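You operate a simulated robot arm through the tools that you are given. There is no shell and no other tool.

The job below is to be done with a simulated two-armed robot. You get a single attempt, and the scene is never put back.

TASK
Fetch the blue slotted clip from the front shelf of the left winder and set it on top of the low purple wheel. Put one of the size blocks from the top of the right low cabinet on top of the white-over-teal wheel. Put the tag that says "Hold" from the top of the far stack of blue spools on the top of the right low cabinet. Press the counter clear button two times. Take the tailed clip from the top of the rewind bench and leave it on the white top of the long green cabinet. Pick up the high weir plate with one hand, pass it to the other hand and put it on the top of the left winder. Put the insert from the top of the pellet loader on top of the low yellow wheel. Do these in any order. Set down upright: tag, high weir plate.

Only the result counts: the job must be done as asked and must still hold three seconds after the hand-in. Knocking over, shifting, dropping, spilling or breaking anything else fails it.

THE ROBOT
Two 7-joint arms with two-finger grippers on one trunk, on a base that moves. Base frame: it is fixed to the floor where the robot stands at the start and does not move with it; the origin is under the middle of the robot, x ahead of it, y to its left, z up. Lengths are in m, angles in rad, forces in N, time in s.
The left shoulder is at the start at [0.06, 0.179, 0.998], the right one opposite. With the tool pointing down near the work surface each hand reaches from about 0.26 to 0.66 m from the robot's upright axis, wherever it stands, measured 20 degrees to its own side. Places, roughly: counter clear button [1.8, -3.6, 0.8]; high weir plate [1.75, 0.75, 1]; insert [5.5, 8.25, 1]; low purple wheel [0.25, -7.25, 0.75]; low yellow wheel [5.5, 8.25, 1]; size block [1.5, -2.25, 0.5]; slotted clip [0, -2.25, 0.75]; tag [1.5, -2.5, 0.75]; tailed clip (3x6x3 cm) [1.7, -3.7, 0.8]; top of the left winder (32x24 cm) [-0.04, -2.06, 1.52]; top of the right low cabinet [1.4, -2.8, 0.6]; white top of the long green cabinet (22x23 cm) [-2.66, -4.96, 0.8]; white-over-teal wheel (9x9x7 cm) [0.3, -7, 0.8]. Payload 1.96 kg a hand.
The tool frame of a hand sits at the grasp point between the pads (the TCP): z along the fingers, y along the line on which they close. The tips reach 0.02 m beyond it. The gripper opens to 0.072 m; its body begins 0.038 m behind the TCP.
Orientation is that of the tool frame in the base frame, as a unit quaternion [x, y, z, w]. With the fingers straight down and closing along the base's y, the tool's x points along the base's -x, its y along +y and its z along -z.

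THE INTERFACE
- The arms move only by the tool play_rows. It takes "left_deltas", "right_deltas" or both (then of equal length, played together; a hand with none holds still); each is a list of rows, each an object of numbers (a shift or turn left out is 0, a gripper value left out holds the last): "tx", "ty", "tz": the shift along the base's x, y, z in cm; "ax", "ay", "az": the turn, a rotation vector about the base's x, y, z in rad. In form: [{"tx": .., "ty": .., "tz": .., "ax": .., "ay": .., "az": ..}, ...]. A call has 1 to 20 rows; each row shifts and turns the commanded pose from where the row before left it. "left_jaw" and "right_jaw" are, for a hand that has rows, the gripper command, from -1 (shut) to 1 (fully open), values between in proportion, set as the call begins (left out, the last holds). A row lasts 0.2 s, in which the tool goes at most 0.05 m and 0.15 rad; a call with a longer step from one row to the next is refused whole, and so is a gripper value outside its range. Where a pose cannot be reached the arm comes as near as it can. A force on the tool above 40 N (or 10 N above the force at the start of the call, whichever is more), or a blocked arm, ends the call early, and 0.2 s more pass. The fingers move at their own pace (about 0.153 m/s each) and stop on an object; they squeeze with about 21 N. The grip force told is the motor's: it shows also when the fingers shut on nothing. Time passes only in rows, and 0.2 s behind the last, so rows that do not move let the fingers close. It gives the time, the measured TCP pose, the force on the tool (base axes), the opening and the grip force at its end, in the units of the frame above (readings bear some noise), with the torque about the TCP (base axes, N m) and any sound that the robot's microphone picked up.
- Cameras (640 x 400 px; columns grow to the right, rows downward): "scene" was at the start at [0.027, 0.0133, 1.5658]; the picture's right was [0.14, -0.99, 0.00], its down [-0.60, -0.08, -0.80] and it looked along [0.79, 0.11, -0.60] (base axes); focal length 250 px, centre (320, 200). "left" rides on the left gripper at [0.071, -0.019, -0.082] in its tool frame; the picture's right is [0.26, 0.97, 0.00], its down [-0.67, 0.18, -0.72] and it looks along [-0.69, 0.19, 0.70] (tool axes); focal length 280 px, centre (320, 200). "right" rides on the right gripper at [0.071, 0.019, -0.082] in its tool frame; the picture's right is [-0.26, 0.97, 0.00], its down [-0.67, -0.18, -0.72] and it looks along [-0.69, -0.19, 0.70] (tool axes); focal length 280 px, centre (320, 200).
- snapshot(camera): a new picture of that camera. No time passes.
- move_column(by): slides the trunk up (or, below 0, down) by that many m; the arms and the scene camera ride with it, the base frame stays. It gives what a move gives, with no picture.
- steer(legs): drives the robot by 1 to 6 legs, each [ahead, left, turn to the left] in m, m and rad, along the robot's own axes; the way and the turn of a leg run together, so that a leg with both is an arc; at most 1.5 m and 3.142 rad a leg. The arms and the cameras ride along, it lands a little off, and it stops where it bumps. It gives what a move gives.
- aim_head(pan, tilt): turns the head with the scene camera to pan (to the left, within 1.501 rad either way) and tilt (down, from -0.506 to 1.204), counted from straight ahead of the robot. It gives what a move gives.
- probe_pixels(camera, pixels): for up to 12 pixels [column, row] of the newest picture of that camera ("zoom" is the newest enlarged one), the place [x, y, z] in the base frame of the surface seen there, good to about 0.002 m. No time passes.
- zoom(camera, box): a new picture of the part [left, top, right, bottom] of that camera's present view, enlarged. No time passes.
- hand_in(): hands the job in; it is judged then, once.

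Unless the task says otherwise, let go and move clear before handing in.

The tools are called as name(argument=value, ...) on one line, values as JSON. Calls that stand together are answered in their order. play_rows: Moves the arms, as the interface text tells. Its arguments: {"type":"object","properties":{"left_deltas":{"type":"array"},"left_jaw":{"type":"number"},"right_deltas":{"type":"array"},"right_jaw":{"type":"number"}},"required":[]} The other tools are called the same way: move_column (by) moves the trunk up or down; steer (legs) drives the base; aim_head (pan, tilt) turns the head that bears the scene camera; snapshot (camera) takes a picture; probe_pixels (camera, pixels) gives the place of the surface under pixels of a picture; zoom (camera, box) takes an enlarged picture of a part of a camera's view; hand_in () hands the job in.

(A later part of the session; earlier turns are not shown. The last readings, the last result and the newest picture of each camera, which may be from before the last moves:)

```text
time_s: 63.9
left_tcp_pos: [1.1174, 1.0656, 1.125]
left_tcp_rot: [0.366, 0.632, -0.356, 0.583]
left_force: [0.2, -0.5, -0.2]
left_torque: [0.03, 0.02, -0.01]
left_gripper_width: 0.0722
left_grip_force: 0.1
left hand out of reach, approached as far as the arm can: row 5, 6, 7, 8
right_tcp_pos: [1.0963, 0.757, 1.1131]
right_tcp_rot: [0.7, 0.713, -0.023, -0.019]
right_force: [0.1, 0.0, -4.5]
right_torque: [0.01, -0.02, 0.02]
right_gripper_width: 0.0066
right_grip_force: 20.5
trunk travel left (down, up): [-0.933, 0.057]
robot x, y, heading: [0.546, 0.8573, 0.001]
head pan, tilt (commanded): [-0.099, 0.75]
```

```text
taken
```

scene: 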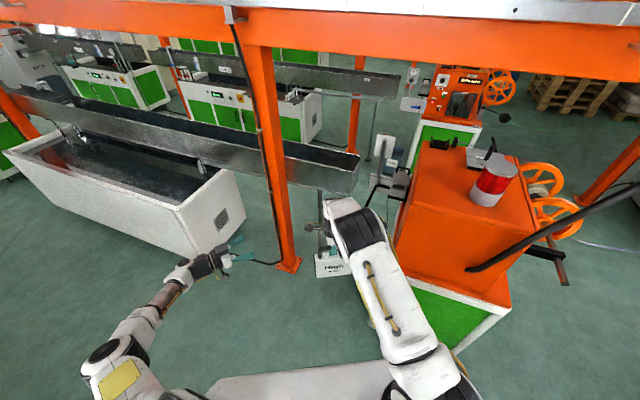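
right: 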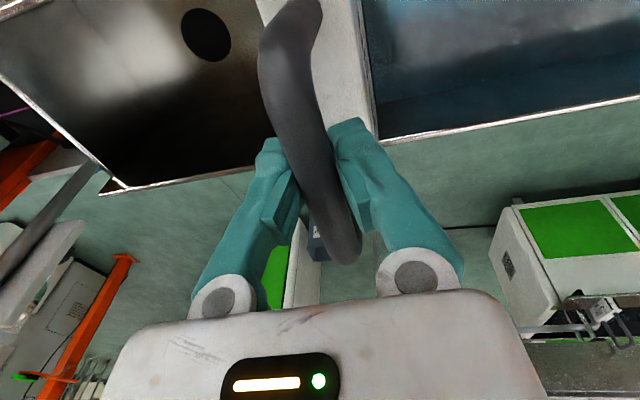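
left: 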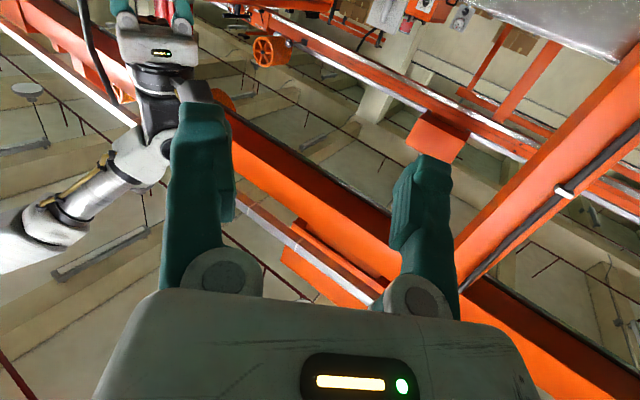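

The left wrist can't bend that far in (its bend limit shows). I'll use a symmetric handover: both tools tilted ~40° inward-down with the plate tilted in its own plane. First, bring the left hand back to a tool-down pose turned −90°.

play_rows(left_deltas=[{"tx": -0.83, "ty": 0.43, "tz": 1.05, "ax": 0.1342, "ay": 0.0324, "az": -0.038}, {"tx": -0.83, "ty": 0.43, "tz": 1.05, "ax": 0.1342, "ay": 0.0324, "az": -0.038}, {"tx": -0.83, "ty": 0.43, "tz": 1.05, "ax": 0.1342, "ay": 0.0324, "az": -0.038}, {"tx": -0.83, "ty": 0.43, "tz": 1.05, "ax": 0.1342, "ay": 0.0324, "az": -0.038}, {"tx": -0.83, "ty": 0.43, "tz": 1.05, "ax": 0.1342, "ay": 0.0324, "az": -0.038}, {"tx": -0.83, "ty": 0.43, "tz": 1.05, "ax": 0.1342, "ay": 0.0324, "az": -0.038}, {"tx": -0.83, "ty": 0.43, "tz": 1.05, "ax": 0.1342, "ay": 0.0324, "az": -0.038}, {"tx": -0.83, "ty": 0.43, "tz": 1.05, "ax": 0.1342, "ay": 0.0324, "az": -0.038}, {"tx": -0.83, "ty": 0.43, "tz": 1.05, "ax": 0.1342, "ay": 0.0324, "az": -0.038}, {"tx": -0.83, "ty": 0.43, "tz": 1.05, "ax": 0.1342, "ay": 0.0324, "az": -0.038}, {"tx": -0.83, "ty": 0.43, "tz": 1.05, "ax": 0.1342, "ay": 0.0324, "az": -0.038}])

snapshot(camera="scene")

```text
time_s: 66.3
left_tcp_pos: [1.0268, 1.1124, 1.2396]
left_tcp_rot: [0.708, 0.706, 0.001, -0.002]
left_force: [-1.1, 0.2, -0.2]
left_torque: [0.01, -0.02, 0.03]
left_gripper_width: 0.0721
left_grip_force: 0.0
right_tcp_pos: [1.0953, 0.7561, 1.1128]
right_tcp_rot: [0.7, 0.713, -0.023, -0.018]
right_force: [0.8, -0.5, -5.2]
right_torque: [0.06, 0.02, -0.01]
right_gripper_width: 0.0066
right_grip_force: 20.9
trunk travel left (down, up): [-0.933, 0.057]
robot x, y, heading: [0.5458, 0.8602, 0.01]
head pan, tilt (commanded): [-0.099, 0.75]
```

```text
taken
```

scene: 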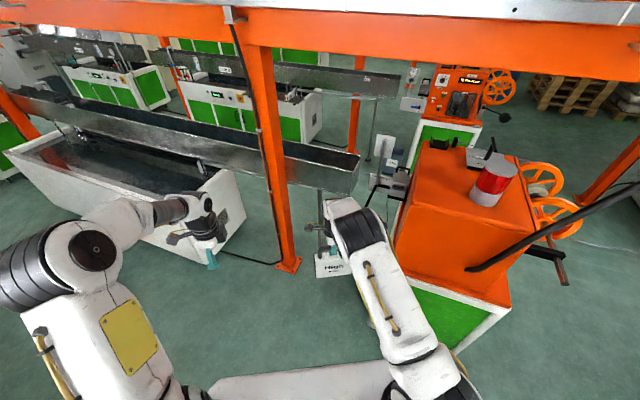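

Both arms are in good configurations. Now tilting the right hand (and plate) 40° inward.

play_rows(right_deltas=[{"tx": -1, "ty": 0.8, "tz": -0.4, "ax": 0.14}, {"tx": -1, "ty": 0.8, "tz": -0.4, "ax": 0.14}, {"tx": -1, "ty": 0.8, "tz": -0.4, "ax": 0.14}, {"tx": -1, "ty": 0.8, "tz": -0.4, "ax": 0.14}, {"tx": -1, "ty": 0.8, "tz": -0.4, "ax": 0.14}])

snapshot(camera="scene")

zoom(camera="scene", box=[250, 190, 390, 310])

```text
time_s: 67.5
left_tcp_pos: [1.0278, 1.1128, 1.2396]
left_tcp_rot: [0.707, 0.707, 0.0, -0.001]
left_force: [-0.2, -1.1, -1.0]
left_torque: [0.03, 0.01, 0.0]
left_gripper_width: 0.0721
left_grip_force: 0.0
right_tcp_pos: [1.046, 0.7963, 1.0938]
right_tcp_rot: [0.652, 0.677, 0.224, -0.258]
right_force: [0.4, -1.1, -6.8]
right_torque: [-0.3, 0.01, 0.01]
right_gripper_width: 0.0069
right_grip_force: 20.7
trunk travel left (down, up): [-0.933, 0.057]
robot x, y, heading: [0.5434, 0.8608, 0.003]
head pan, tilt (commanded): [-0.099, 0.75]
```

```text
taken
```

scene: 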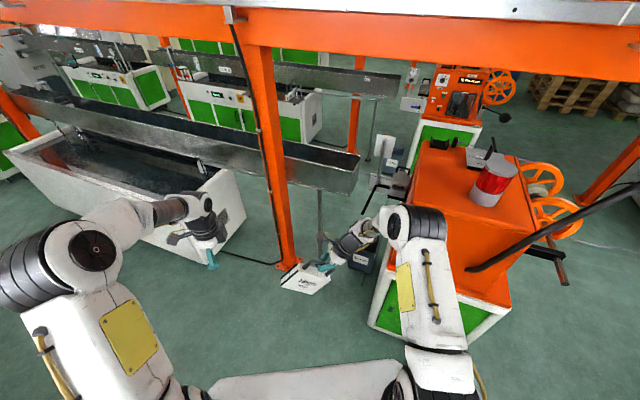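

```text
3.33 times, centred on (320, 250) of scene
```

zoom: 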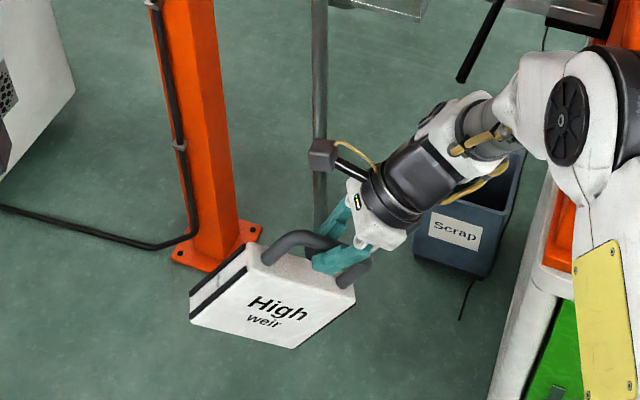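

The plate tilted with the hand and holds. Probing its corners for the left-hand grasp.

probe_pixels(camera="zoom", pixels=[[250, 268], [198, 322], [286, 342], [348, 292], [270, 310], [220, 270], [215, 285], [245, 250], [195, 298], [300, 240]])

```text
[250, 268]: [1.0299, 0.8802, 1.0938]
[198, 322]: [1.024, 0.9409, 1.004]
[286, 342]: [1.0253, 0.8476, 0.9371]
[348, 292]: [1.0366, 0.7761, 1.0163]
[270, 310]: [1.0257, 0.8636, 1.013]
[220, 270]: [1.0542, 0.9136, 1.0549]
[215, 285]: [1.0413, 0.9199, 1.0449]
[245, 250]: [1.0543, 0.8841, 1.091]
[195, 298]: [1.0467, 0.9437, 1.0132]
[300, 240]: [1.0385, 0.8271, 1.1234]
```

Plate's left edge is centred at (1.042, 0.912, 1.05) with normal ≈(−0.06, 0.82, 0.575). Moving the left hand to 12 cm before the grasp, tool along (0.06, −0.82, −0.575).

play_rows(left_deltas=[{"tx": 0.15, "ty": -1.85, "tz": -2.0, "ax": -0.137, "az": 0.011}, {"tx": 0.15, "ty": -1.85, "tz": -2.0, "ax": -0.137, "az": 0.011}, {"tx": 0.15, "ty": -1.85, "tz": -2.0, "ax": -0.137, "az": 0.011}, {"tx": 0.15, "ty": -1.85, "tz": -2.0, "ax": -0.137, "az": 0.011}, {"tx": 0.15, "ty": -1.85, "tz": -2.0, "ax": -0.137, "az": 0.011}, {"tx": 0.15, "ty": -1.85, "tz": -2.0, "ax": -0.137, "az": 0.011}, {"tx": 0.15, "ty": -1.85, "tz": -2.0, "ax": -0.137, "az": 0.011}], left_jaw=1)

snapshot(camera="left")

zoom(camera="scene", box=[200, 170, 390, 310])

```text
time_s: 69.1
left_tcp_pos: [1.0382, 0.9827, 1.0982]
left_tcp_rot: [0.602, 0.652, -0.327, 0.325]
left_force: [0.1, 0.5, 0.4]
left_torque: [-0.03, 0.0, -0.01]
left_gripper_width: 0.0722
left_grip_force: 0.0
right_tcp_pos: [1.0456, 0.7975, 1.0938]
right_tcp_rot: [0.653, 0.677, 0.222, -0.256]
right_force: [0.3, 0.7, -5.4]
right_torque: [-0.34, 0.04, -0.01]
right_gripper_width: 0.0067
right_grip_force: 21.4
trunk travel left (down, up): [-0.933, 0.057]
robot x, y, heading: [0.5459, 0.8587, 0.002]
head pan, tilt (commanded): [-0.099, 0.75]
```

```text
taken
```

left: 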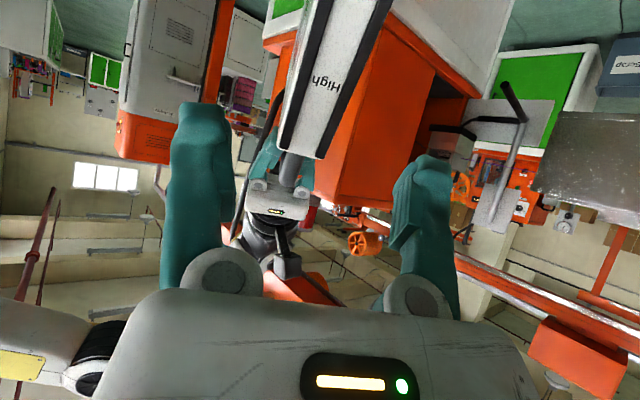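

```text
2.86 times, centred on (295, 240) of scene
```

zoom: 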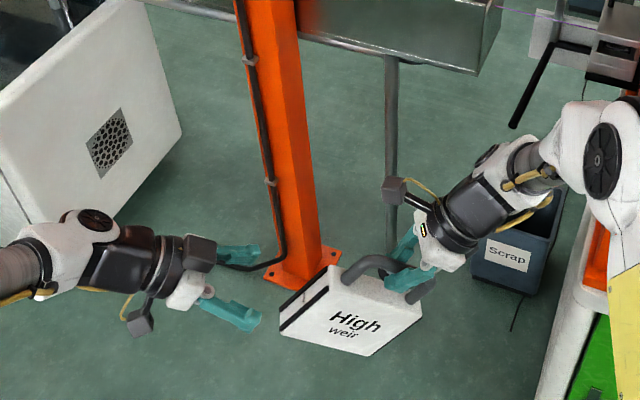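

The left camera shows the plate's edge ("High", 330,70) between the open fingers. Probing to verify centring.

probe_pixels(camera="left", pixels=[[285, 145], [318, 153], [310, 60], [362, 70], [325, 20], [375, 20], [300, 120], [340, 90]])

```text
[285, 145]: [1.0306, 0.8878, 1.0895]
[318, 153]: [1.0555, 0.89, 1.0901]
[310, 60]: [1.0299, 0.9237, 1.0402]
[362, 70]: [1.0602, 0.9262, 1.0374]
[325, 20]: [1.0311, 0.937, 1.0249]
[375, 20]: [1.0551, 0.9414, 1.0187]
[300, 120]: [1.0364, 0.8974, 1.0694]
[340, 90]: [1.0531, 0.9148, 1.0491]
```

Edge centre x≈1.044, aligned. Advancing 11.5 cm along the tool to straddle the plate.

play_rows(left_deltas=[{"tx": 0.15, "ty": -1.9, "tz": -1.31}, {"tx": 0.15, "ty": -1.9, "tz": -1.31}, {"tx": 0.15, "ty": -1.9, "tz": -1.31}, {"tx": 0.15, "ty": -1.9, "tz": -1.31}, {"tx": 0.15, "ty": -1.87, "tz": -1.3}])

snapshot(camera="left")

zoom(camera="scene", box=[220, 180, 390, 310])

```text
time_s: 70.3
left_tcp_pos: [1.0479, 0.8884, 1.035]
left_tcp_rot: [0.602, 0.653, -0.326, 0.324]
left_force: [-0.5, -0.9, -0.7]
left_torque: [0.0, 0.01, 0.0]
left_gripper_width: 0.0719
left_grip_force: 0.1
right_tcp_pos: [1.0454, 0.7962, 1.0937]
right_tcp_rot: [0.652, 0.677, 0.222, -0.258]
right_force: [-0.1, -0.2, -4.7]
right_torque: [-0.34, -0.01, 0.06]
right_gripper_width: 0.0067
right_grip_force: 20.8
trunk travel left (down, up): [-0.933, 0.057]
robot x, y, heading: [0.5465, 0.8591, 0.001]
head pan, tilt (commanded): [-0.099, 0.75]
```

```text
taken
```

left: 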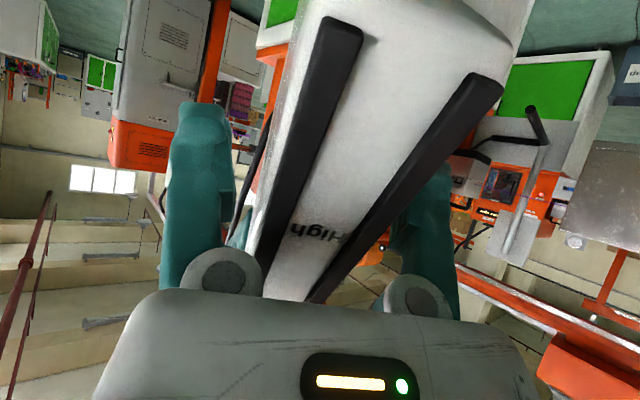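

```text
3.08 times, centred on (305, 245) of scene
```

zoom: 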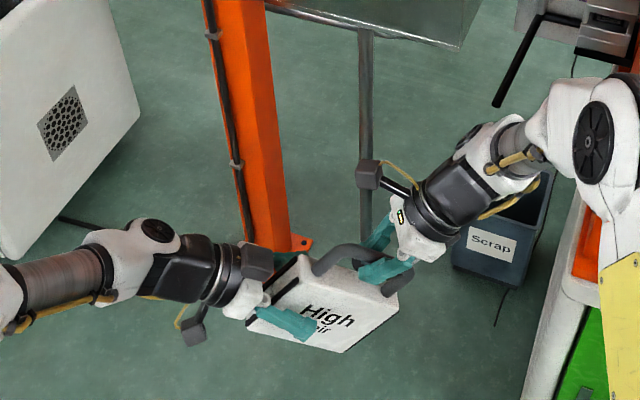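

The left fingers straddle the plate. Closing the left gripper.

play_rows(left_deltas=[{}, {}, {}, {}], left_jaw=-1)

```text
time_s: 71.3
left_tcp_pos: [1.046, 0.8878, 1.0348]
left_tcp_rot: [0.602, 0.653, -0.326, 0.324]
left_force: [-3.2, -2.7, 0.0]
left_torque: [0.03, -0.17, -0.31]
left_gripper_width: 0.038
left_grip_force: 21.2
right_tcp_pos: [1.046, 0.7972, 1.0934]
right_tcp_rot: [0.652, 0.678, 0.222, -0.257]
right_force: [3.9, 2.7, -4.1]
right_torque: [-0.02, -0.01, 0.03]
right_gripper_width: 0.0065
right_grip_force: 20.9
trunk travel left (down, up): [-0.933, 0.057]
robot x, y, heading: [0.5428, 0.8587, 0.003]
head pan, tilt (commanded): [-0.099, 0.75]
```

Left grip at 0.038 m with 21 N on the plate. Now releasing the right hand.

play_rows(right_deltas=[{}, {}, {}], right_jaw=1)

snapshot(camera="left")

zoom(camera="scene", box=[220, 180, 390, 310])

```text
time_s: 72.1
left_tcp_pos: [1.0448, 0.8882, 1.0354]
left_tcp_rot: [0.601, 0.653, -0.326, 0.325]
left_force: [-0.1, -0.2, -5.4]
left_torque: [0.2, 0.02, -0.01]
left_gripper_width: 0.0375
left_grip_force: 21.3
right_tcp_pos: [1.0458, 0.7966, 1.0942]
right_tcp_rot: [0.652, 0.677, 0.222, -0.258]
right_force: [-0.4, -0.9, 0.4]
right_torque: [-0.03, 0.01, 0.0]
right_gripper_width: 0.0719
right_grip_force: 0.1
trunk travel left (down, up): [-0.933, 0.057]
robot x, y, heading: [0.5432, 0.8613, 0.004]
head pan, tilt (commanded): [-0.099, 0.75]
```

```text
taken
```

left: 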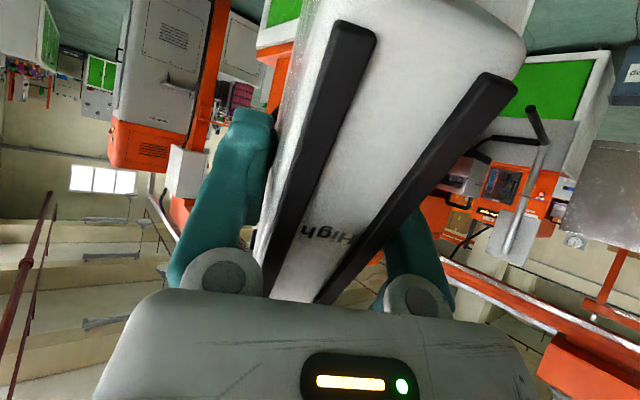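

```text
3.08 times, centred on (305, 245) of scene
```

zoom: 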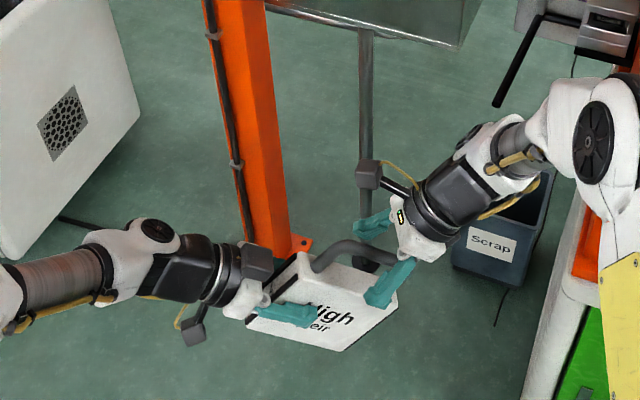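

The plate is held by the left hand alone (5.4 N) without turning. Retreating the right hand along its axis.

play_rows(right_deltas=[{"tx": 0.2, "ty": -1.9, "tz": 2.3}, {"tx": 0.2, "ty": -1.9, "tz": 2.3}, {"tx": 0.2, "ty": -1.9, "tz": 2.3}, {"tx": 0.2, "ty": -1.9, "tz": 2.3}, {"ty": -2, "tz": 1, "ax": -0.14}, {"ty": -2, "tz": 1, "ax": -0.14}, {"ty": -2, "tz": 1, "ax": -0.14}, {"tx": -2, "ty": -2, "ax": -0.14}, {"tx": -2, "ax": -0.14}])

snapshot(camera="scene")

```text
time_s: 74.1
left_tcp_pos: [1.0448, 0.8902, 1.0345]
left_tcp_rot: [0.601, 0.653, -0.326, 0.325]
left_force: [-0.4, -0.5, -5.3]
left_torque: [0.12, -0.02, -0.04]
left_gripper_width: 0.0376
left_grip_force: 21.2
right_tcp_pos: [1.013, 0.6521, 1.2131]
right_tcp_rot: [0.7, 0.713, 0.004, -0.037]
right_force: [-0.3, -0.7, 0.1]
right_torque: [-0.03, 0.02, 0.04]
right_gripper_width: 0.072
right_grip_force: 0.0
right hand out of reach, approached as far as the arm can: row 7
trunk travel left (down, up): [-0.933, 0.057]
robot x, y, heading: [0.5422, 0.8558, 0.004]
head pan, tilt (commanded): [-0.099, 0.75]
```

```text
taken
```

scene: 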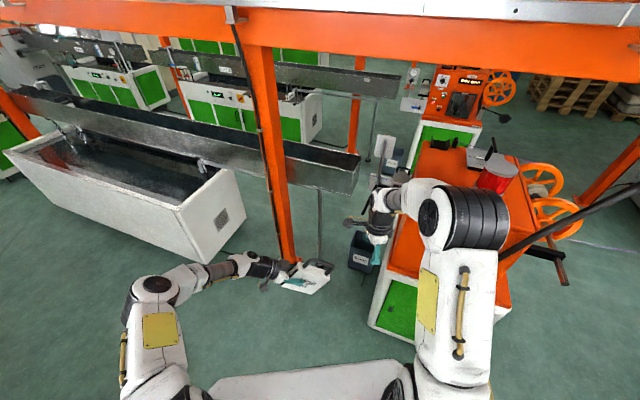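

Handover done. Now turning the left hand to a forward, horizontal carrying pose with the plate upright.

play_rows(left_deltas=[{"tx": 0.67, "ty": 1.83, "tz": 2.3, "ax": -0.0362, "ay": -0.0432, "az": 0.122}, {"tx": 0.67, "ty": 1.83, "tz": 2.3, "ax": -0.0362, "ay": -0.0432, "az": 0.122}, {"tx": 0.67, "ty": 1.83, "tz": 2.3, "ax": -0.0362, "ay": -0.0432, "az": 0.122}, {"tx": 0.67, "ty": 1.83, "tz": 2.3, "ax": -0.0362, "ay": -0.0432, "az": 0.122}, {"tx": 0.67, "ty": 1.83, "tz": 2.3, "ax": -0.0362, "ay": -0.0432, "az": 0.122}, {"tx": 0.67, "ty": 1.83, "tz": 2.3, "ax": -0.0362, "ay": -0.0432, "az": 0.122}, {"tx": 0.67, "ty": 1.83, "tz": 2.3, "ax": -0.0362, "ay": -0.0432, "az": 0.122}, {"tx": 0.67, "ty": 1.83, "tz": 2.3, "ax": -0.0362, "ay": -0.0432, "az": 0.122}, {"tx": 0.67, "ty": 1.83, "tz": 2.3, "ax": -0.0362, "ay": -0.0432, "az": 0.122}, {"tx": 0.67, "ty": 1.83, "tz": 2.3, "ax": -0.0362, "ay": -0.0432, "az": 0.122}, {"tx": 0.67, "ty": 1.83, "tz": 2.3, "ax": -0.0362, "ay": -0.0432, "az": 0.122}, {"tx": 0.67, "ty": 1.83, "tz": 2.3, "ax": -0.0362, "ay": -0.0432, "az": 0.122}])

snapshot(camera="scene")

```text
time_s: 76.7
left_tcp_pos: [1.1249, 1.1092, 1.3109]
left_tcp_rot: [0.001, 0.707, 0.0, 0.707]
left_force: [-0.4, -0.3, -5.0]
left_torque: [-0.01, 0.19, 0.01]
left_gripper_width: 0.0375
left_grip_force: 20.5
right_tcp_pos: [1.0144, 0.6504, 1.2122]
right_tcp_rot: [0.7, 0.713, 0.004, -0.039]
right_force: [1.5, -0.6, -1.0]
right_torque: [0.03, -0.02, -0.04]
right_gripper_width: 0.0718
right_grip_force: 0.0
trunk travel left (down, up): [-0.933, 0.057]
robot x, y, heading: [0.5455, 0.8615, 0.009]
head pan, tilt (commanded): [-0.099, 0.75]
```

```text
taken
```

scene: 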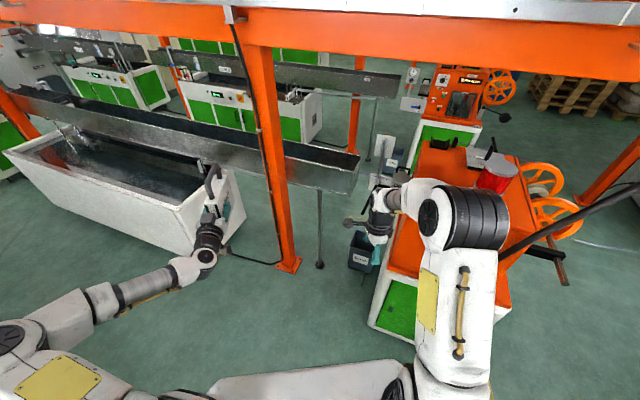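

The plate is upright and held forward. I'll back off and go around toward the left winder, then look at it.

steer(legs=[[-0.65, 0.0, 0.0], [0.0, -0.9, 0.0], [0.0, 0.0, -1.2]])

aim_head(pan=0.0, tilt=0.45)

snapshot(camera="scene")

```text
time_s: 87.6
left_tcp_pos: [0.3194, -0.4833, 1.3105]
left_tcp_rot: [0.403, 0.581, -0.402, 0.581]
left_force: [0.4, 0.1, -5.4]
left_torque: [0.2, 0.05, -0.03]
left_gripper_width: 0.0373
left_grip_force: 20.3
right_tcp_pos: [-0.1503, -0.5426, 1.2121]
right_tcp_rot: [0.981, 0.188, 0.026, -0.03]
right_force: [-0.5, -0.7, -0.1]
right_torque: [-0.01, -0.03, -0.01]
right_gripper_width: 0.0722
right_grip_force: 0.0
trunk travel left (down, up): [-0.933, 0.057]
robot x, y, heading: [-0.1223, -0.0261, -1.204]
head pan, tilt (commanded): [-0.099, 0.75]
```

```text
time_s: 88.4
left_tcp_pos: [0.3185, -0.4842, 1.3092]
left_tcp_rot: [0.403, 0.581, -0.401, 0.582]
left_force: [0.4, -1.0, -5.7]
left_torque: [0.21, 0.09, 0.0]
left_gripper_width: 0.0375
left_grip_force: 21.1
right_tcp_pos: [-0.1501, -0.5426, 1.2109]
right_tcp_rot: [0.981, 0.188, 0.025, -0.029]
right_force: [0.5, 0.1, 0.3]
right_torque: [0.01, 0.01, 0.01]
right_gripper_width: 0.0718
right_grip_force: 0.1
trunk travel left (down, up): [-0.933, 0.057]
robot x, y, heading: [-0.1195, -0.0257, -1.2]
head pan, tilt (commanded): [0.0, 0.45]
```

```text
taken
```

scene: 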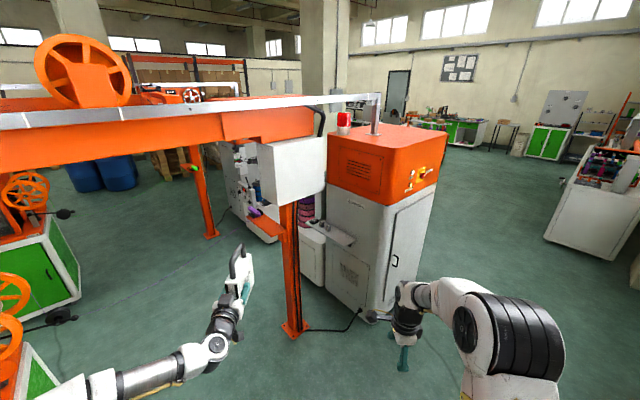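

The left winder's orange top is at (385,140) with a silver post at (375,118) and red beacon at (343,120). Zooming and probing its top.

zoom(camera="scene", box=[310, 90, 460, 190])

probe_pixels(camera="zoom", pixels=[[90, 195], [300, 245], [560, 195], [350, 155], [200, 180], [320, 190], [450, 190], [400, 165], [275, 175], [170, 165], [140, 160], [430, 215]])

```text
4.00 times, centred on (385, 140) of scene
```

zoom: 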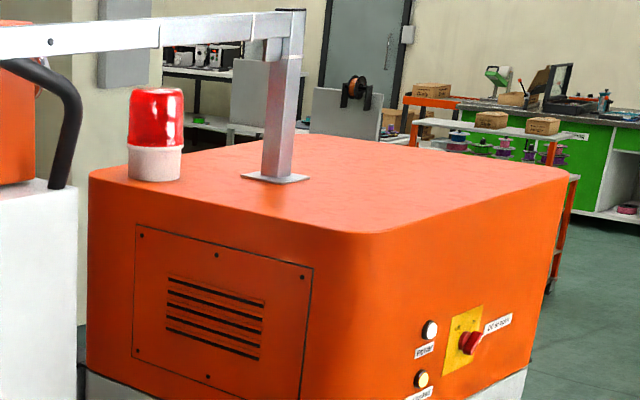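

```text
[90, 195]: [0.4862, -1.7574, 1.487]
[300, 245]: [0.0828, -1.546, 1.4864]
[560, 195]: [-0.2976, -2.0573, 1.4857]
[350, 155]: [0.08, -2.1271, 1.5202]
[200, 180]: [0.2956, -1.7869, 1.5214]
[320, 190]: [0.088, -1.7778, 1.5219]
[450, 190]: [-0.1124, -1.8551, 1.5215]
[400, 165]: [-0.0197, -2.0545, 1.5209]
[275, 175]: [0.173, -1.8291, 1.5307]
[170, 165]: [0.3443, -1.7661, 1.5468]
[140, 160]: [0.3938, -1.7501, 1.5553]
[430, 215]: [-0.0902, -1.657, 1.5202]
```

The top spans from the near corner (0.03,−1.53); the free zone around (−0.04,−2.06) is its rear part, best reached from the door side. I'll check the floor space on that side first.

aim_head(pan=-0.7, tilt=0.5)

snapshot(camera="scene")

probe_pixels(camera="scene", pixels=[[560, 300], [450, 200], [400, 150], [300, 200], [250, 150], [600, 350], [500, 230], [200, 250], [350, 120]])

```text
time_s: 89.5
left_tcp_pos: [0.3208, -0.4836, 1.3098]
left_tcp_rot: [0.402, 0.582, -0.402, 0.582]
left_force: [-0.5, -0.2, -5.0]
left_torque: [0.22, 0.07, 0.01]
left_gripper_width: 0.0373
left_grip_force: 20.8
right_tcp_pos: [-0.1494, -0.5425, 1.2115]
right_tcp_rot: [0.981, 0.188, 0.025, -0.03]
right_force: [-0.7, 0.0, -0.7]
right_torque: [-0.03, 0.02, 0.0]
right_gripper_width: 0.072
right_grip_force: 0.1
trunk travel left (down, up): [-0.933, 0.057]
robot x, y, heading: [-0.1203, -0.0305, -1.208]
head pan, tilt (commanded): [-0.7, 0.499]
```

```text
taken
```

scene: 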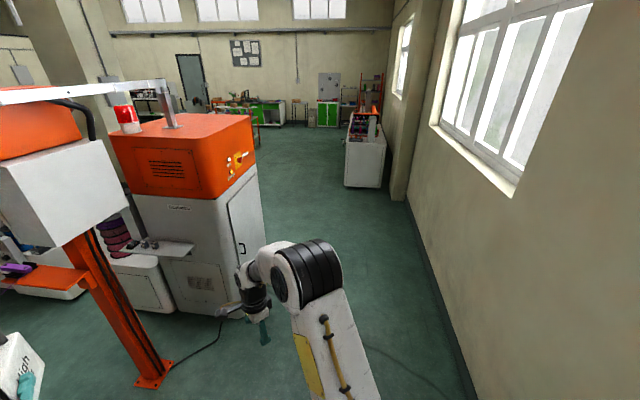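

```text
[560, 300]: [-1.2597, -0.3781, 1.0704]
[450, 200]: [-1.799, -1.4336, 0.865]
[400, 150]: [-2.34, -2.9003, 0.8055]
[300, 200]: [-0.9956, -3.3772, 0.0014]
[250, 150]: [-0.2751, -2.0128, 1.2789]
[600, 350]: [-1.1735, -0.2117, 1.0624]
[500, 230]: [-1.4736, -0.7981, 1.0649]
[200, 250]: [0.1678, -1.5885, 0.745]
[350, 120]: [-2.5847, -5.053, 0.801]
```

The wall is ~0.95 m off on that side, leaving a 1.6 m corridor. I'll turn to face the winder's door side direction and move along the corridor.

steer(legs=[[0.0, 0.0, 0.735], [-0.05, -0.99, 0.0], [-0.05, -0.95, 0.0]])

aim_head(pan=0.0, tilt=0.5)

snapshot(camera="scene")

```text
time_s: 101.1
left_tcp_pos: [-0.4733, -1.7525, 1.3095]
left_tcp_rot: [0.175, 0.685, -0.175, 0.685]
left_force: [-0.4, -0.7, -5.5]
left_torque: [0.09, 0.19, 0.02]
left_gripper_width: 0.0371
left_grip_force: 21.0
right_tcp_pos: [-0.7905, -2.1034, 1.2128]
right_tcp_rot: [0.854, 0.518, 0.014, -0.037]
right_force: [-0.6, 0.0, 0.8]
right_torque: [-0.02, 0.0, -0.03]
right_gripper_width: 0.0721
right_grip_force: 0.1
trunk travel left (down, up): [-0.933, 0.057]
robot x, y, heading: [-1.1032, -1.6965, -0.494]
head pan, tilt (commanded): [-0.7, 0.499]
```

```text
time_s: 102.2
left_tcp_pos: [-0.4735, -1.7519, 1.3109]
left_tcp_rot: [0.175, 0.685, -0.174, 0.685]
left_force: [0.1, 0.0, -5.7]
left_torque: [0.1, 0.2, -0.01]
left_gripper_width: 0.0376
left_grip_force: 21.5
right_tcp_pos: [-0.791, -2.1045, 1.2128]
right_tcp_rot: [0.855, 0.518, 0.012, -0.038]
right_force: [-0.6, 0.1, -0.3]
right_torque: [0.01, 0.02, -0.03]
right_gripper_width: 0.0723
right_grip_force: 0.0
trunk travel left (down, up): [-0.933, 0.057]
robot x, y, heading: [-1.1048, -1.6924, -0.492]
head pan, tilt (commanded): [0.0, 0.499]
```

```text
taken
```

scene: 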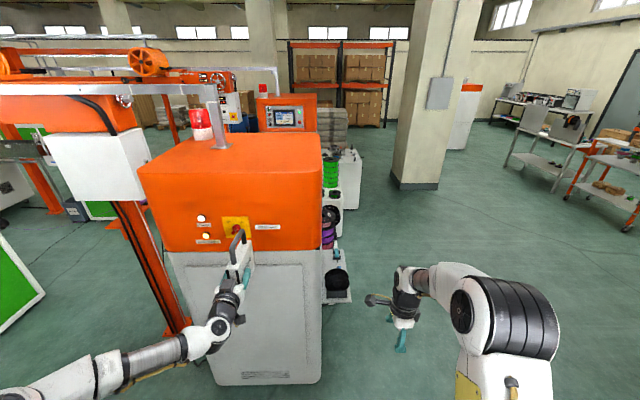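

Now I face the door side. Raising the trunk fully and the left hand to about z 1.62, and probing the top's edges.

move_column(by=0.055)

play_rows(left_deltas=[{"tz": 4}, {"tz": 4}, {"tz": 4}, {"tz": 4}, {"tz": 4}, {"tz": 4}, {"tz": 2.5}])

snapshot(camera="scene")

probe_pixels(camera="scene", pixels=[[270, 150], [300, 140], [200, 160], [315, 145], [310, 165], [150, 170], [220, 150], [260, 140]])

```text
time_s: 103.1
left_tcp_pos: [-0.473, -1.7532, 1.3653]
left_tcp_rot: [0.176, 0.686, -0.173, 0.685]
left_force: [-0.6, -1.2, -5.6]
left_torque: [0.07, 0.18, 0.0]
left_gripper_width: 0.0376
left_grip_force: 21.2
right_tcp_pos: [-0.7901, -2.1046, 1.2661]
right_tcp_rot: [0.855, 0.518, 0.014, -0.037]
right_force: [0.3, -0.3, 0.3]
right_torque: [0.02, -0.02, 0.01]
right_gripper_width: 0.0722
right_grip_force: 0.1
trunk travel left (down, up): [-0.988, 0.002]
robot x, y, heading: [-1.0991, -1.698, -0.496]
head pan, tilt (commanded): [0.0, 0.499]
```

```text
time_s: 104.7
left_tcp_pos: [-0.4734, -1.7532, 1.6314]
left_tcp_rot: [0.176, 0.686, -0.174, 0.685]
left_force: [0.7, 0.4, -5.3]
left_torque: [0.12, 0.2, 0.0]
left_gripper_width: 0.0373
left_grip_force: 20.7
right_tcp_pos: [-0.7912, -2.1037, 1.2672]
right_tcp_rot: [0.854, 0.518, 0.012, -0.037]
right_force: [-0.2, -0.5, -0.1]
right_torque: [0.01, -0.02, -0.01]
right_gripper_width: 0.072
right_grip_force: 0.1
trunk travel left (down, up): [-0.988, 0.002]
robot x, y, heading: [-1.1054, -1.6949, -0.492]
head pan, tilt (commanded): [0.0, 0.499]
```

```text
taken
```

scene: 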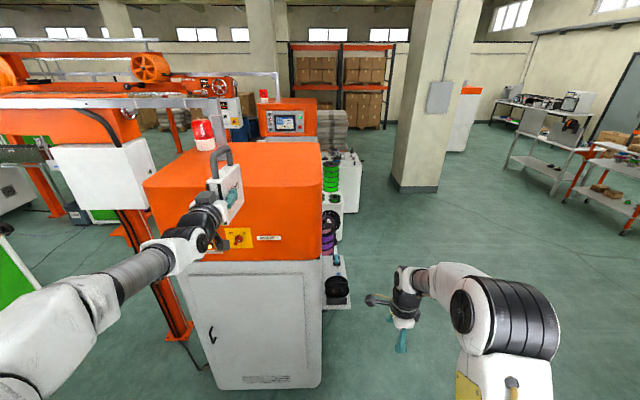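

```text
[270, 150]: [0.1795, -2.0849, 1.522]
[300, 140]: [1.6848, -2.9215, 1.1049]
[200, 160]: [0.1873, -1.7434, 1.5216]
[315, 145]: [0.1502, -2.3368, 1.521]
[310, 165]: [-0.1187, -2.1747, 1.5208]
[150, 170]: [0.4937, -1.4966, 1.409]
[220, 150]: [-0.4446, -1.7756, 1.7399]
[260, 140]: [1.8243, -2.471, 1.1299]
```

The plate is at z 1.63, above the top (1.522). I'll pull the right arm back, then drive in partway and check.

play_rows(right_deltas=[{"tx": -3.5, "ty": 1.9}, {"tx": -3.5, "ty": 1.9}, {"tx": -3.5, "ty": 1.9}, {"tx": -3, "ty": 1.6}])

steer(legs=[[0.3, -0.065, 0.0]])

snapshot(camera="scene")

snapshot(camera="left")

```text
time_s: 105.7
left_tcp_pos: [-0.4753, -1.7521, 1.6316]
left_tcp_rot: [0.174, 0.685, -0.173, 0.685]
left_force: [-0.4, 0.4, -5.2]
left_torque: [0.12, 0.19, 0.01]
left_gripper_width: 0.0374
left_grip_force: 21.2
right_tcp_pos: [-0.9262, -2.0311, 1.2672]
right_tcp_rot: [0.854, 0.519, 0.013, -0.037]
right_force: [0.1, 1.4, -0.7]
right_torque: [-0.03, -0.04, 0.0]
right_gripper_width: 0.072
right_grip_force: 0.1
trunk travel left (down, up): [-0.988, 0.002]
robot x, y, heading: [-1.1031, -1.6957, -0.488]
head pan, tilt (commanded): [0.0, 0.499]
```

```text
time_s: 107.8
left_tcp_pos: [-0.2423, -1.9463, 1.6331]
left_tcp_rot: [0.174, 0.685, -0.174, 0.686]
left_force: [-0.7, 0.7, -4.8]
left_torque: [0.1, 0.22, 0.02]
left_gripper_width: 0.037
left_grip_force: 20.5
right_tcp_pos: [-0.6934, -2.226, 1.2686]
right_tcp_rot: [0.853, 0.52, 0.014, -0.036]
right_force: [1.0, 0.1, -0.3]
right_torque: [-0.03, -0.02, 0.05]
right_gripper_width: 0.0719
right_grip_force: 0.0
trunk travel left (down, up): [-0.988, 0.002]
robot x, y, heading: [-0.8712, -1.8917, -0.493]
head pan, tilt (commanded): [0.0, 0.499]
```

```text
taken
```

scene: 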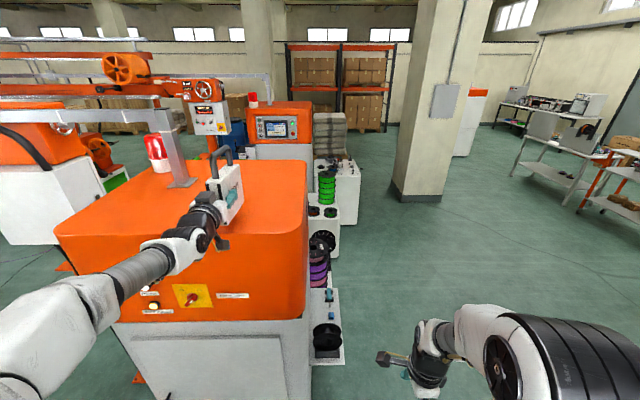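

```text
taken
```

left: 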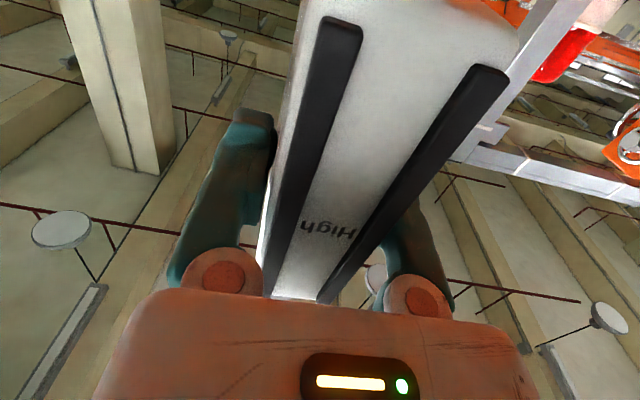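

TCP is over the top's edge area, but the left hand's camera rides 7 cm below the tool axis, so I must check its clearance to the top surface. Zooming.

zoom(camera="scene", box=[150, 130, 270, 270])

probe_pixels(camera="zoom", pixels=[[390, 310], [395, 325], [380, 300], [440, 160], [460, 210], [430, 90], [350, 230], [420, 250], [300, 330], [500, 300], [480, 330]])

```text
2.86 times, centred on (210, 200) of scene
```

zoom: 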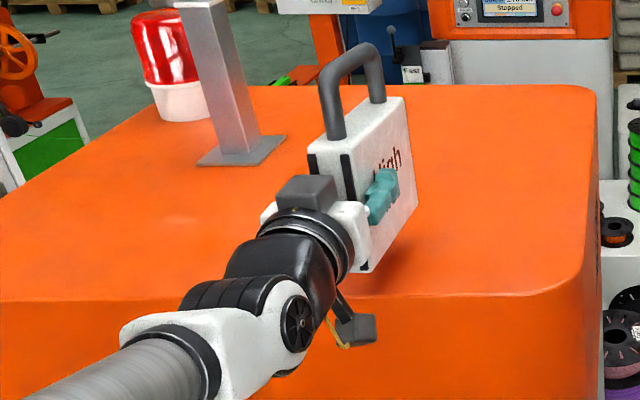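

```text
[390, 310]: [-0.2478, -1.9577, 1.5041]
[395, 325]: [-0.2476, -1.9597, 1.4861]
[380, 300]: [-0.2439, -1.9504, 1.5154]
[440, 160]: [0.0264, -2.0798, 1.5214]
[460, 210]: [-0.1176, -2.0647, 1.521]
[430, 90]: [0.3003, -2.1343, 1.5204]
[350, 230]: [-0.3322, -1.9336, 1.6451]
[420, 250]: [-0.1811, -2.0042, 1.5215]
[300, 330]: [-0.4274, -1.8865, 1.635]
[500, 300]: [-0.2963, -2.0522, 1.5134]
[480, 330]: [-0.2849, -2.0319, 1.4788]
```

probe_pixels(camera="zoom", pixels=[[355, 325], [368, 340], [345, 335], [335, 305], [375, 320], [358, 345], [320, 180], [300, 200], [365, 268], [385, 255], [345, 160], [400, 110]])

```text
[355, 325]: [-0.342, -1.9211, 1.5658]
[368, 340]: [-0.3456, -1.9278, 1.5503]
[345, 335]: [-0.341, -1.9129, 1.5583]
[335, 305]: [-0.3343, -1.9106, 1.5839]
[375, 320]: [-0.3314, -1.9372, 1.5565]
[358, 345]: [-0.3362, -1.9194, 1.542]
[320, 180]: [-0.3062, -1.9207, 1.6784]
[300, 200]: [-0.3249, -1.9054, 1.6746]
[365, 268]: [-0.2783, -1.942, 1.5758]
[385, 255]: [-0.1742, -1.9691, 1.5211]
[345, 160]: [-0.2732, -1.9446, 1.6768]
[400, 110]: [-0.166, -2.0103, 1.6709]
```

The hand camera box sits ~9.5 cm below the tool axis, so I'll first set the plate down near the edge (box just outside the door face), then regrip it at its top to carry it inward. Positioning and lowering now.

play_rows(left_deltas=[{"tx": 1.75, "ty": -1.4}, {"tx": 1.75, "ty": -1.4}, {"tz": -1.5}, {"tz": -1.5}, {"tz": -1.2}])

zoom(camera="scene", box=[150, 130, 270, 270])

probe_pixels(camera="zoom", pixels=[[375, 330], [375, 345], [390, 260], [420, 230], [360, 265], [345, 310]])

```text
time_s: 109.0
left_tcp_pos: [-0.2066, -1.9759, 1.5919]
left_tcp_rot: [0.174, 0.684, -0.173, 0.687]
left_force: [-0.9, 1.0, 1.8]
left_torque: [-0.3, -0.47, 0.0]
left_gripper_width: 0.0377
left_grip_force: 20.7
right_tcp_pos: [-0.6926, -2.228, 1.2685]
right_tcp_rot: [0.853, 0.52, 0.014, -0.037]
right_force: [0.1, -0.1, -0.2]
right_torque: [-0.04, 0.01, 0.01]
right_gripper_width: 0.0719
right_grip_force: 0.1
trunk travel left (down, up): [-0.988, 0.002]
robot x, y, heading: [-0.8702, -1.8945, -0.494]
head pan, tilt (commanded): [0.0, 0.499]
```

```text
2.86 times, centred on (210, 200) of scene
```

zoom: 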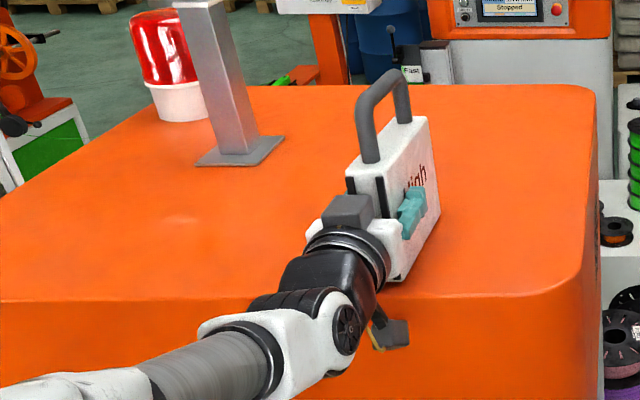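

```text
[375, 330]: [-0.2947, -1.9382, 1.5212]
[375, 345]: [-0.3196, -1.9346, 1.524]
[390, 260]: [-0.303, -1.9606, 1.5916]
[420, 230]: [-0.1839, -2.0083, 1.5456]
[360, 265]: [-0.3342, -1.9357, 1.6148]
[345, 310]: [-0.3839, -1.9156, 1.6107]
```

There's contact (force z rose to +1.8, torque 0.56 about the closing axis) — the far bottom corner touches first. Looking closer at the plate's tilt.

zoom(camera="scene", box=[200, 145, 260, 235])

probe_pixels(camera="zoom", pixels=[[300, 175], [355, 215], [345, 355], [400, 290], [420, 100], [330, 150], [380, 330], [410, 110]])

```text
4.44 times, centred on (230, 190) of scene
```

zoom: 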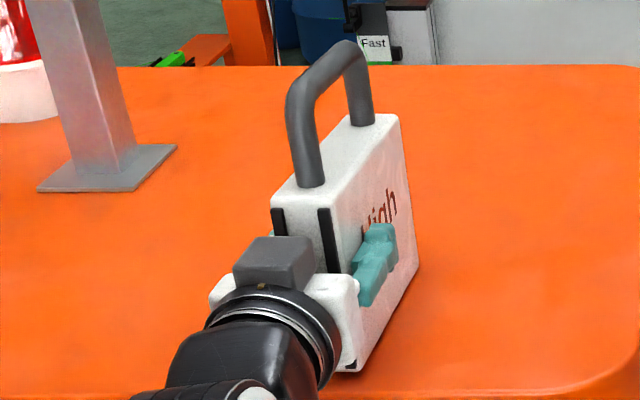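

```text
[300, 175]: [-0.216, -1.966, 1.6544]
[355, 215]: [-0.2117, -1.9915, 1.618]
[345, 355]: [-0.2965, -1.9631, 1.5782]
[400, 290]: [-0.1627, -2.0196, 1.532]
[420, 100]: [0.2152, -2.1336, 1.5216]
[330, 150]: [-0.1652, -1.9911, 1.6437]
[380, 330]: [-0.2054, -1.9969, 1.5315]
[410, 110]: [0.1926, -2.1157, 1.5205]
```

probe_pixels(camera="zoom", pixels=[[277, 198], [328, 206], [395, 122], [352, 366], [414, 272], [400, 200], [340, 190], [370, 160], [380, 345]])

```text
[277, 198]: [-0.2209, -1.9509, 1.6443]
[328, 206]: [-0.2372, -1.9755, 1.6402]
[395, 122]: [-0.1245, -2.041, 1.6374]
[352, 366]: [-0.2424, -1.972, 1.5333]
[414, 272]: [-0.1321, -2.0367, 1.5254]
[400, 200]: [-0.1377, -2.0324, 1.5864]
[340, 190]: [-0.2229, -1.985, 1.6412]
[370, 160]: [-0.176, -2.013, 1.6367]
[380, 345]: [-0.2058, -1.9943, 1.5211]
```

The plate leans ~3° with its far end down. I'll rotate the hand ~3° to level it and lower a few mm until it sits flat.

play_rows(left_deltas=[{"ax": -0.0114, "ay": -0.0223}, {"ax": -0.0114, "ay": -0.0223, "tz": -0.3}, {"tz": -0.3}])

zoom(camera="scene", box=[200, 145, 260, 235])

probe_pixels(camera="zoom", pixels=[[277, 198], [328, 206], [395, 122], [352, 366], [414, 272], [340, 190], [370, 160]])

```text
time_s: 109.8
left_tcp_pos: [-0.2062, -1.9762, 1.5853]
left_tcp_rot: [0.169, 0.666, -0.176, 0.705]
left_force: [6.2, 1.3, 15.0]
left_torque: [-0.12, -0.24, 0.03]
left_gripper_width: 0.038
left_grip_force: 21.1
right_tcp_pos: [-0.6917, -2.2286, 1.2672]
right_tcp_rot: [0.853, 0.52, 0.014, -0.037]
right_force: [-0.6, 0.8, -0.3]
right_torque: [0.0, 0.0, 0.01]
right_gripper_width: 0.0717
right_grip_force: 0.0
trunk travel left (down, up): [-0.988, 0.002]
robot x, y, heading: [-0.8692, -1.8891, -0.484]
head pan, tilt (commanded): [0.0, 0.499]
```

```text
4.44 times, centred on (230, 190) of scene
```

zoom: 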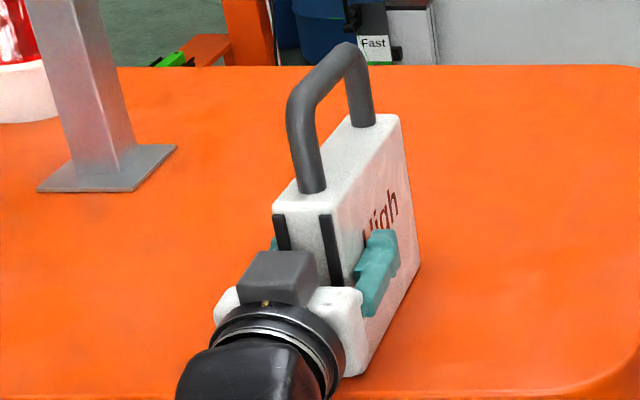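

```text
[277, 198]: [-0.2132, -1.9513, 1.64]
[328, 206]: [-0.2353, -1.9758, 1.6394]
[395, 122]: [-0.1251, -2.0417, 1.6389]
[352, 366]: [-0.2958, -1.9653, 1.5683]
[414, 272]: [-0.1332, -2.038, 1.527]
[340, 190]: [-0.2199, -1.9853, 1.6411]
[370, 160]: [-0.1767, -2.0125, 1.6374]
```

The plate is now level and pressed down (15 N). Easing slightly and opening the left hand.

play_rows(left_deltas=[{"tz": 0.2}])

play_rows(left_deltas=[{}, {}, {}], left_jaw=1)

zoom(camera="scene", box=[200, 145, 260, 235])

probe_pixels(camera="zoom", pixels=[[277, 204], [328, 212], [395, 122], [362, 350], [414, 272], [340, 190], [370, 160]])

```text
time_s: 110.2
left_tcp_pos: [-0.2065, -1.9767, 1.5865]
left_tcp_rot: [0.171, 0.668, -0.177, 0.702]
left_force: [3.6, 1.4, 11.0]
left_torque: [-0.23, -0.52, 0.1]
left_gripper_width: 0.0375
left_grip_force: 20.7
right_tcp_pos: [-0.6924, -2.2279, 1.2669]
right_tcp_rot: [0.853, 0.52, 0.013, -0.037]
right_force: [0.2, 0.3, 0.1]
right_torque: [0.01, -0.01, 0.01]
right_gripper_width: 0.072
right_grip_force: 0.2
trunk travel left (down, up): [-0.988, 0.002]
robot x, y, heading: [-0.871, -1.8922, -0.493]
head pan, tilt (commanded): [0.0, 0.499]
```

```text
time_s: 111.0
left_tcp_pos: [-0.2059, -1.9766, 1.5847]
left_tcp_rot: [0.171, 0.668, -0.177, 0.702]
left_force: [-0.2, -0.7, 0.4]
left_torque: [0.02, 0.01, 0.03]
left_gripper_width: 0.0718
left_grip_force: 0.1
right_tcp_pos: [-0.6909, -2.2287, 1.2673]
right_tcp_rot: [0.854, 0.519, 0.014, -0.037]
right_force: [0.1, -0.8, 0.6]
right_torque: [0.03, -0.01, 0.03]
right_gripper_width: 0.0722
right_grip_force: 0.1
trunk travel left (down, up): [-0.988, 0.002]
robot x, y, heading: [-0.8692, -1.8932, -0.492]
head pan, tilt (commanded): [0.0, 0.499]
```

```text
4.44 times, centred on (230, 190) of scene
```

zoom: 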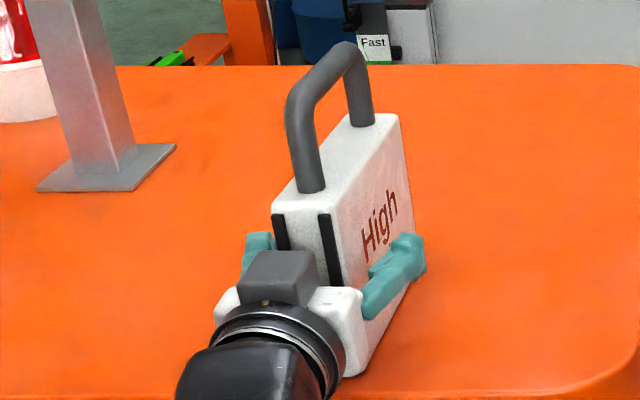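

```text
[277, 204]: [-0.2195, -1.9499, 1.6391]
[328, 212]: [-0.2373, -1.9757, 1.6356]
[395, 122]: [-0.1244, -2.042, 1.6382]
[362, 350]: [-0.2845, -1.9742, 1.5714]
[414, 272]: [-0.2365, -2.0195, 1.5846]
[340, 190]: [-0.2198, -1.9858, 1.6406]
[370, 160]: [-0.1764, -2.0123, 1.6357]
```

The plate stands upright alone (top z 1.638) at about 15 cm short of the patch centre. I'll raise the open hand along the plate, pitch it 5° down and regrip near the plate's top so the camera box clears the surface.

play_rows(left_deltas=[{"tz": 1.2, "ax": 0.0208, "ay": 0.0407}, {"tz": 1.2, "ax": 0.0208, "ay": 0.0407}, {"tz": 1.2, "tx": -0.2, "ty": 0.1, "ax": 0.0208, "ay": 0.0407}])

zoom(camera="scene", box=[180, 145, 260, 255])

snapshot(camera="left")

```text
time_s: 111.8
left_tcp_pos: [-0.2086, -1.9763, 1.6217]
left_tcp_rot: [0.181, 0.714, -0.167, 0.655]
left_force: [-0.2, -0.3, 0.2]
left_torque: [-0.02, -0.03, 0.04]
left_gripper_width: 0.0718
left_grip_force: 0.0
right_tcp_pos: [-0.6913, -2.2296, 1.2667]
right_tcp_rot: [0.853, 0.52, 0.013, -0.037]
right_force: [-0.9, -0.4, -0.7]
right_torque: [0.02, -0.01, 0.02]
right_gripper_width: 0.0721
right_grip_force: 0.0
trunk travel left (down, up): [-0.988, 0.002]
robot x, y, heading: [-0.8686, -1.892, -0.49]
head pan, tilt (commanded): [0.0, 0.499]
```

```text
3.64 times, centred on (220, 200) of scene
```

zoom: 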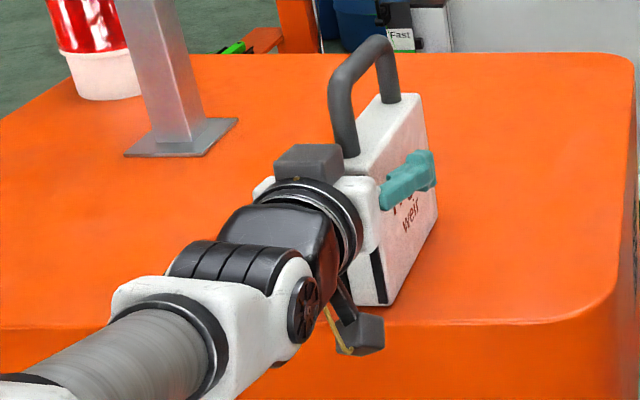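

```text
taken
```

left: 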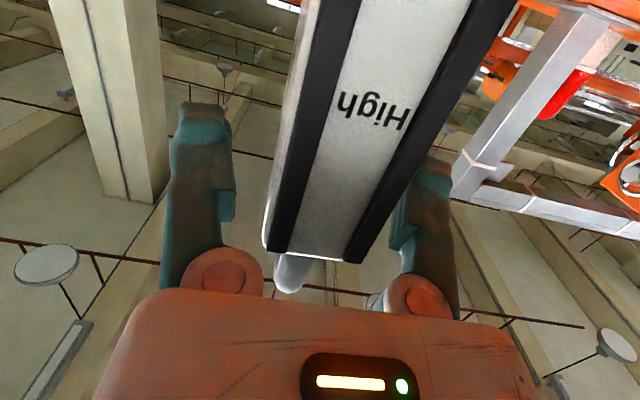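

Fingers straddle the top part of the plate. Closing, then lifting 2 cm.

play_rows(left_deltas=[{}, {}, {}, {"tz": 0.7}, {"tz": 0.7}, {"tz": 0.8}], left_jaw=-1)

zoom(camera="scene", box=[180, 145, 260, 255])

```text
time_s: 113.2
left_tcp_pos: [-0.2082, -1.9755, 1.6437]
left_tcp_rot: [0.182, 0.714, -0.167, 0.655]
left_force: [0.1, -0.4, -5.1]
left_torque: [0.1, 0.18, -0.01]
left_gripper_width: 0.0376
left_grip_force: 20.4
right_tcp_pos: [-0.6899, -2.2285, 1.267]
right_tcp_rot: [0.854, 0.52, 0.014, -0.037]
right_force: [0.0, -0.2, 0.6]
right_torque: [-0.01, 0.03, -0.02]
right_gripper_width: 0.0719
right_grip_force: 0.0
trunk travel left (down, up): [-0.988, 0.002]
robot x, y, heading: [-0.8703, -1.895, -0.487]
head pan, tilt (commanded): [0.0, 0.499]
```

```text
3.64 times, centred on (220, 200) of scene
```

zoom: 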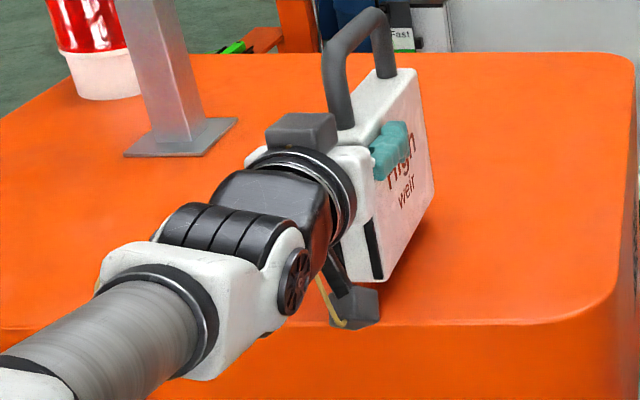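

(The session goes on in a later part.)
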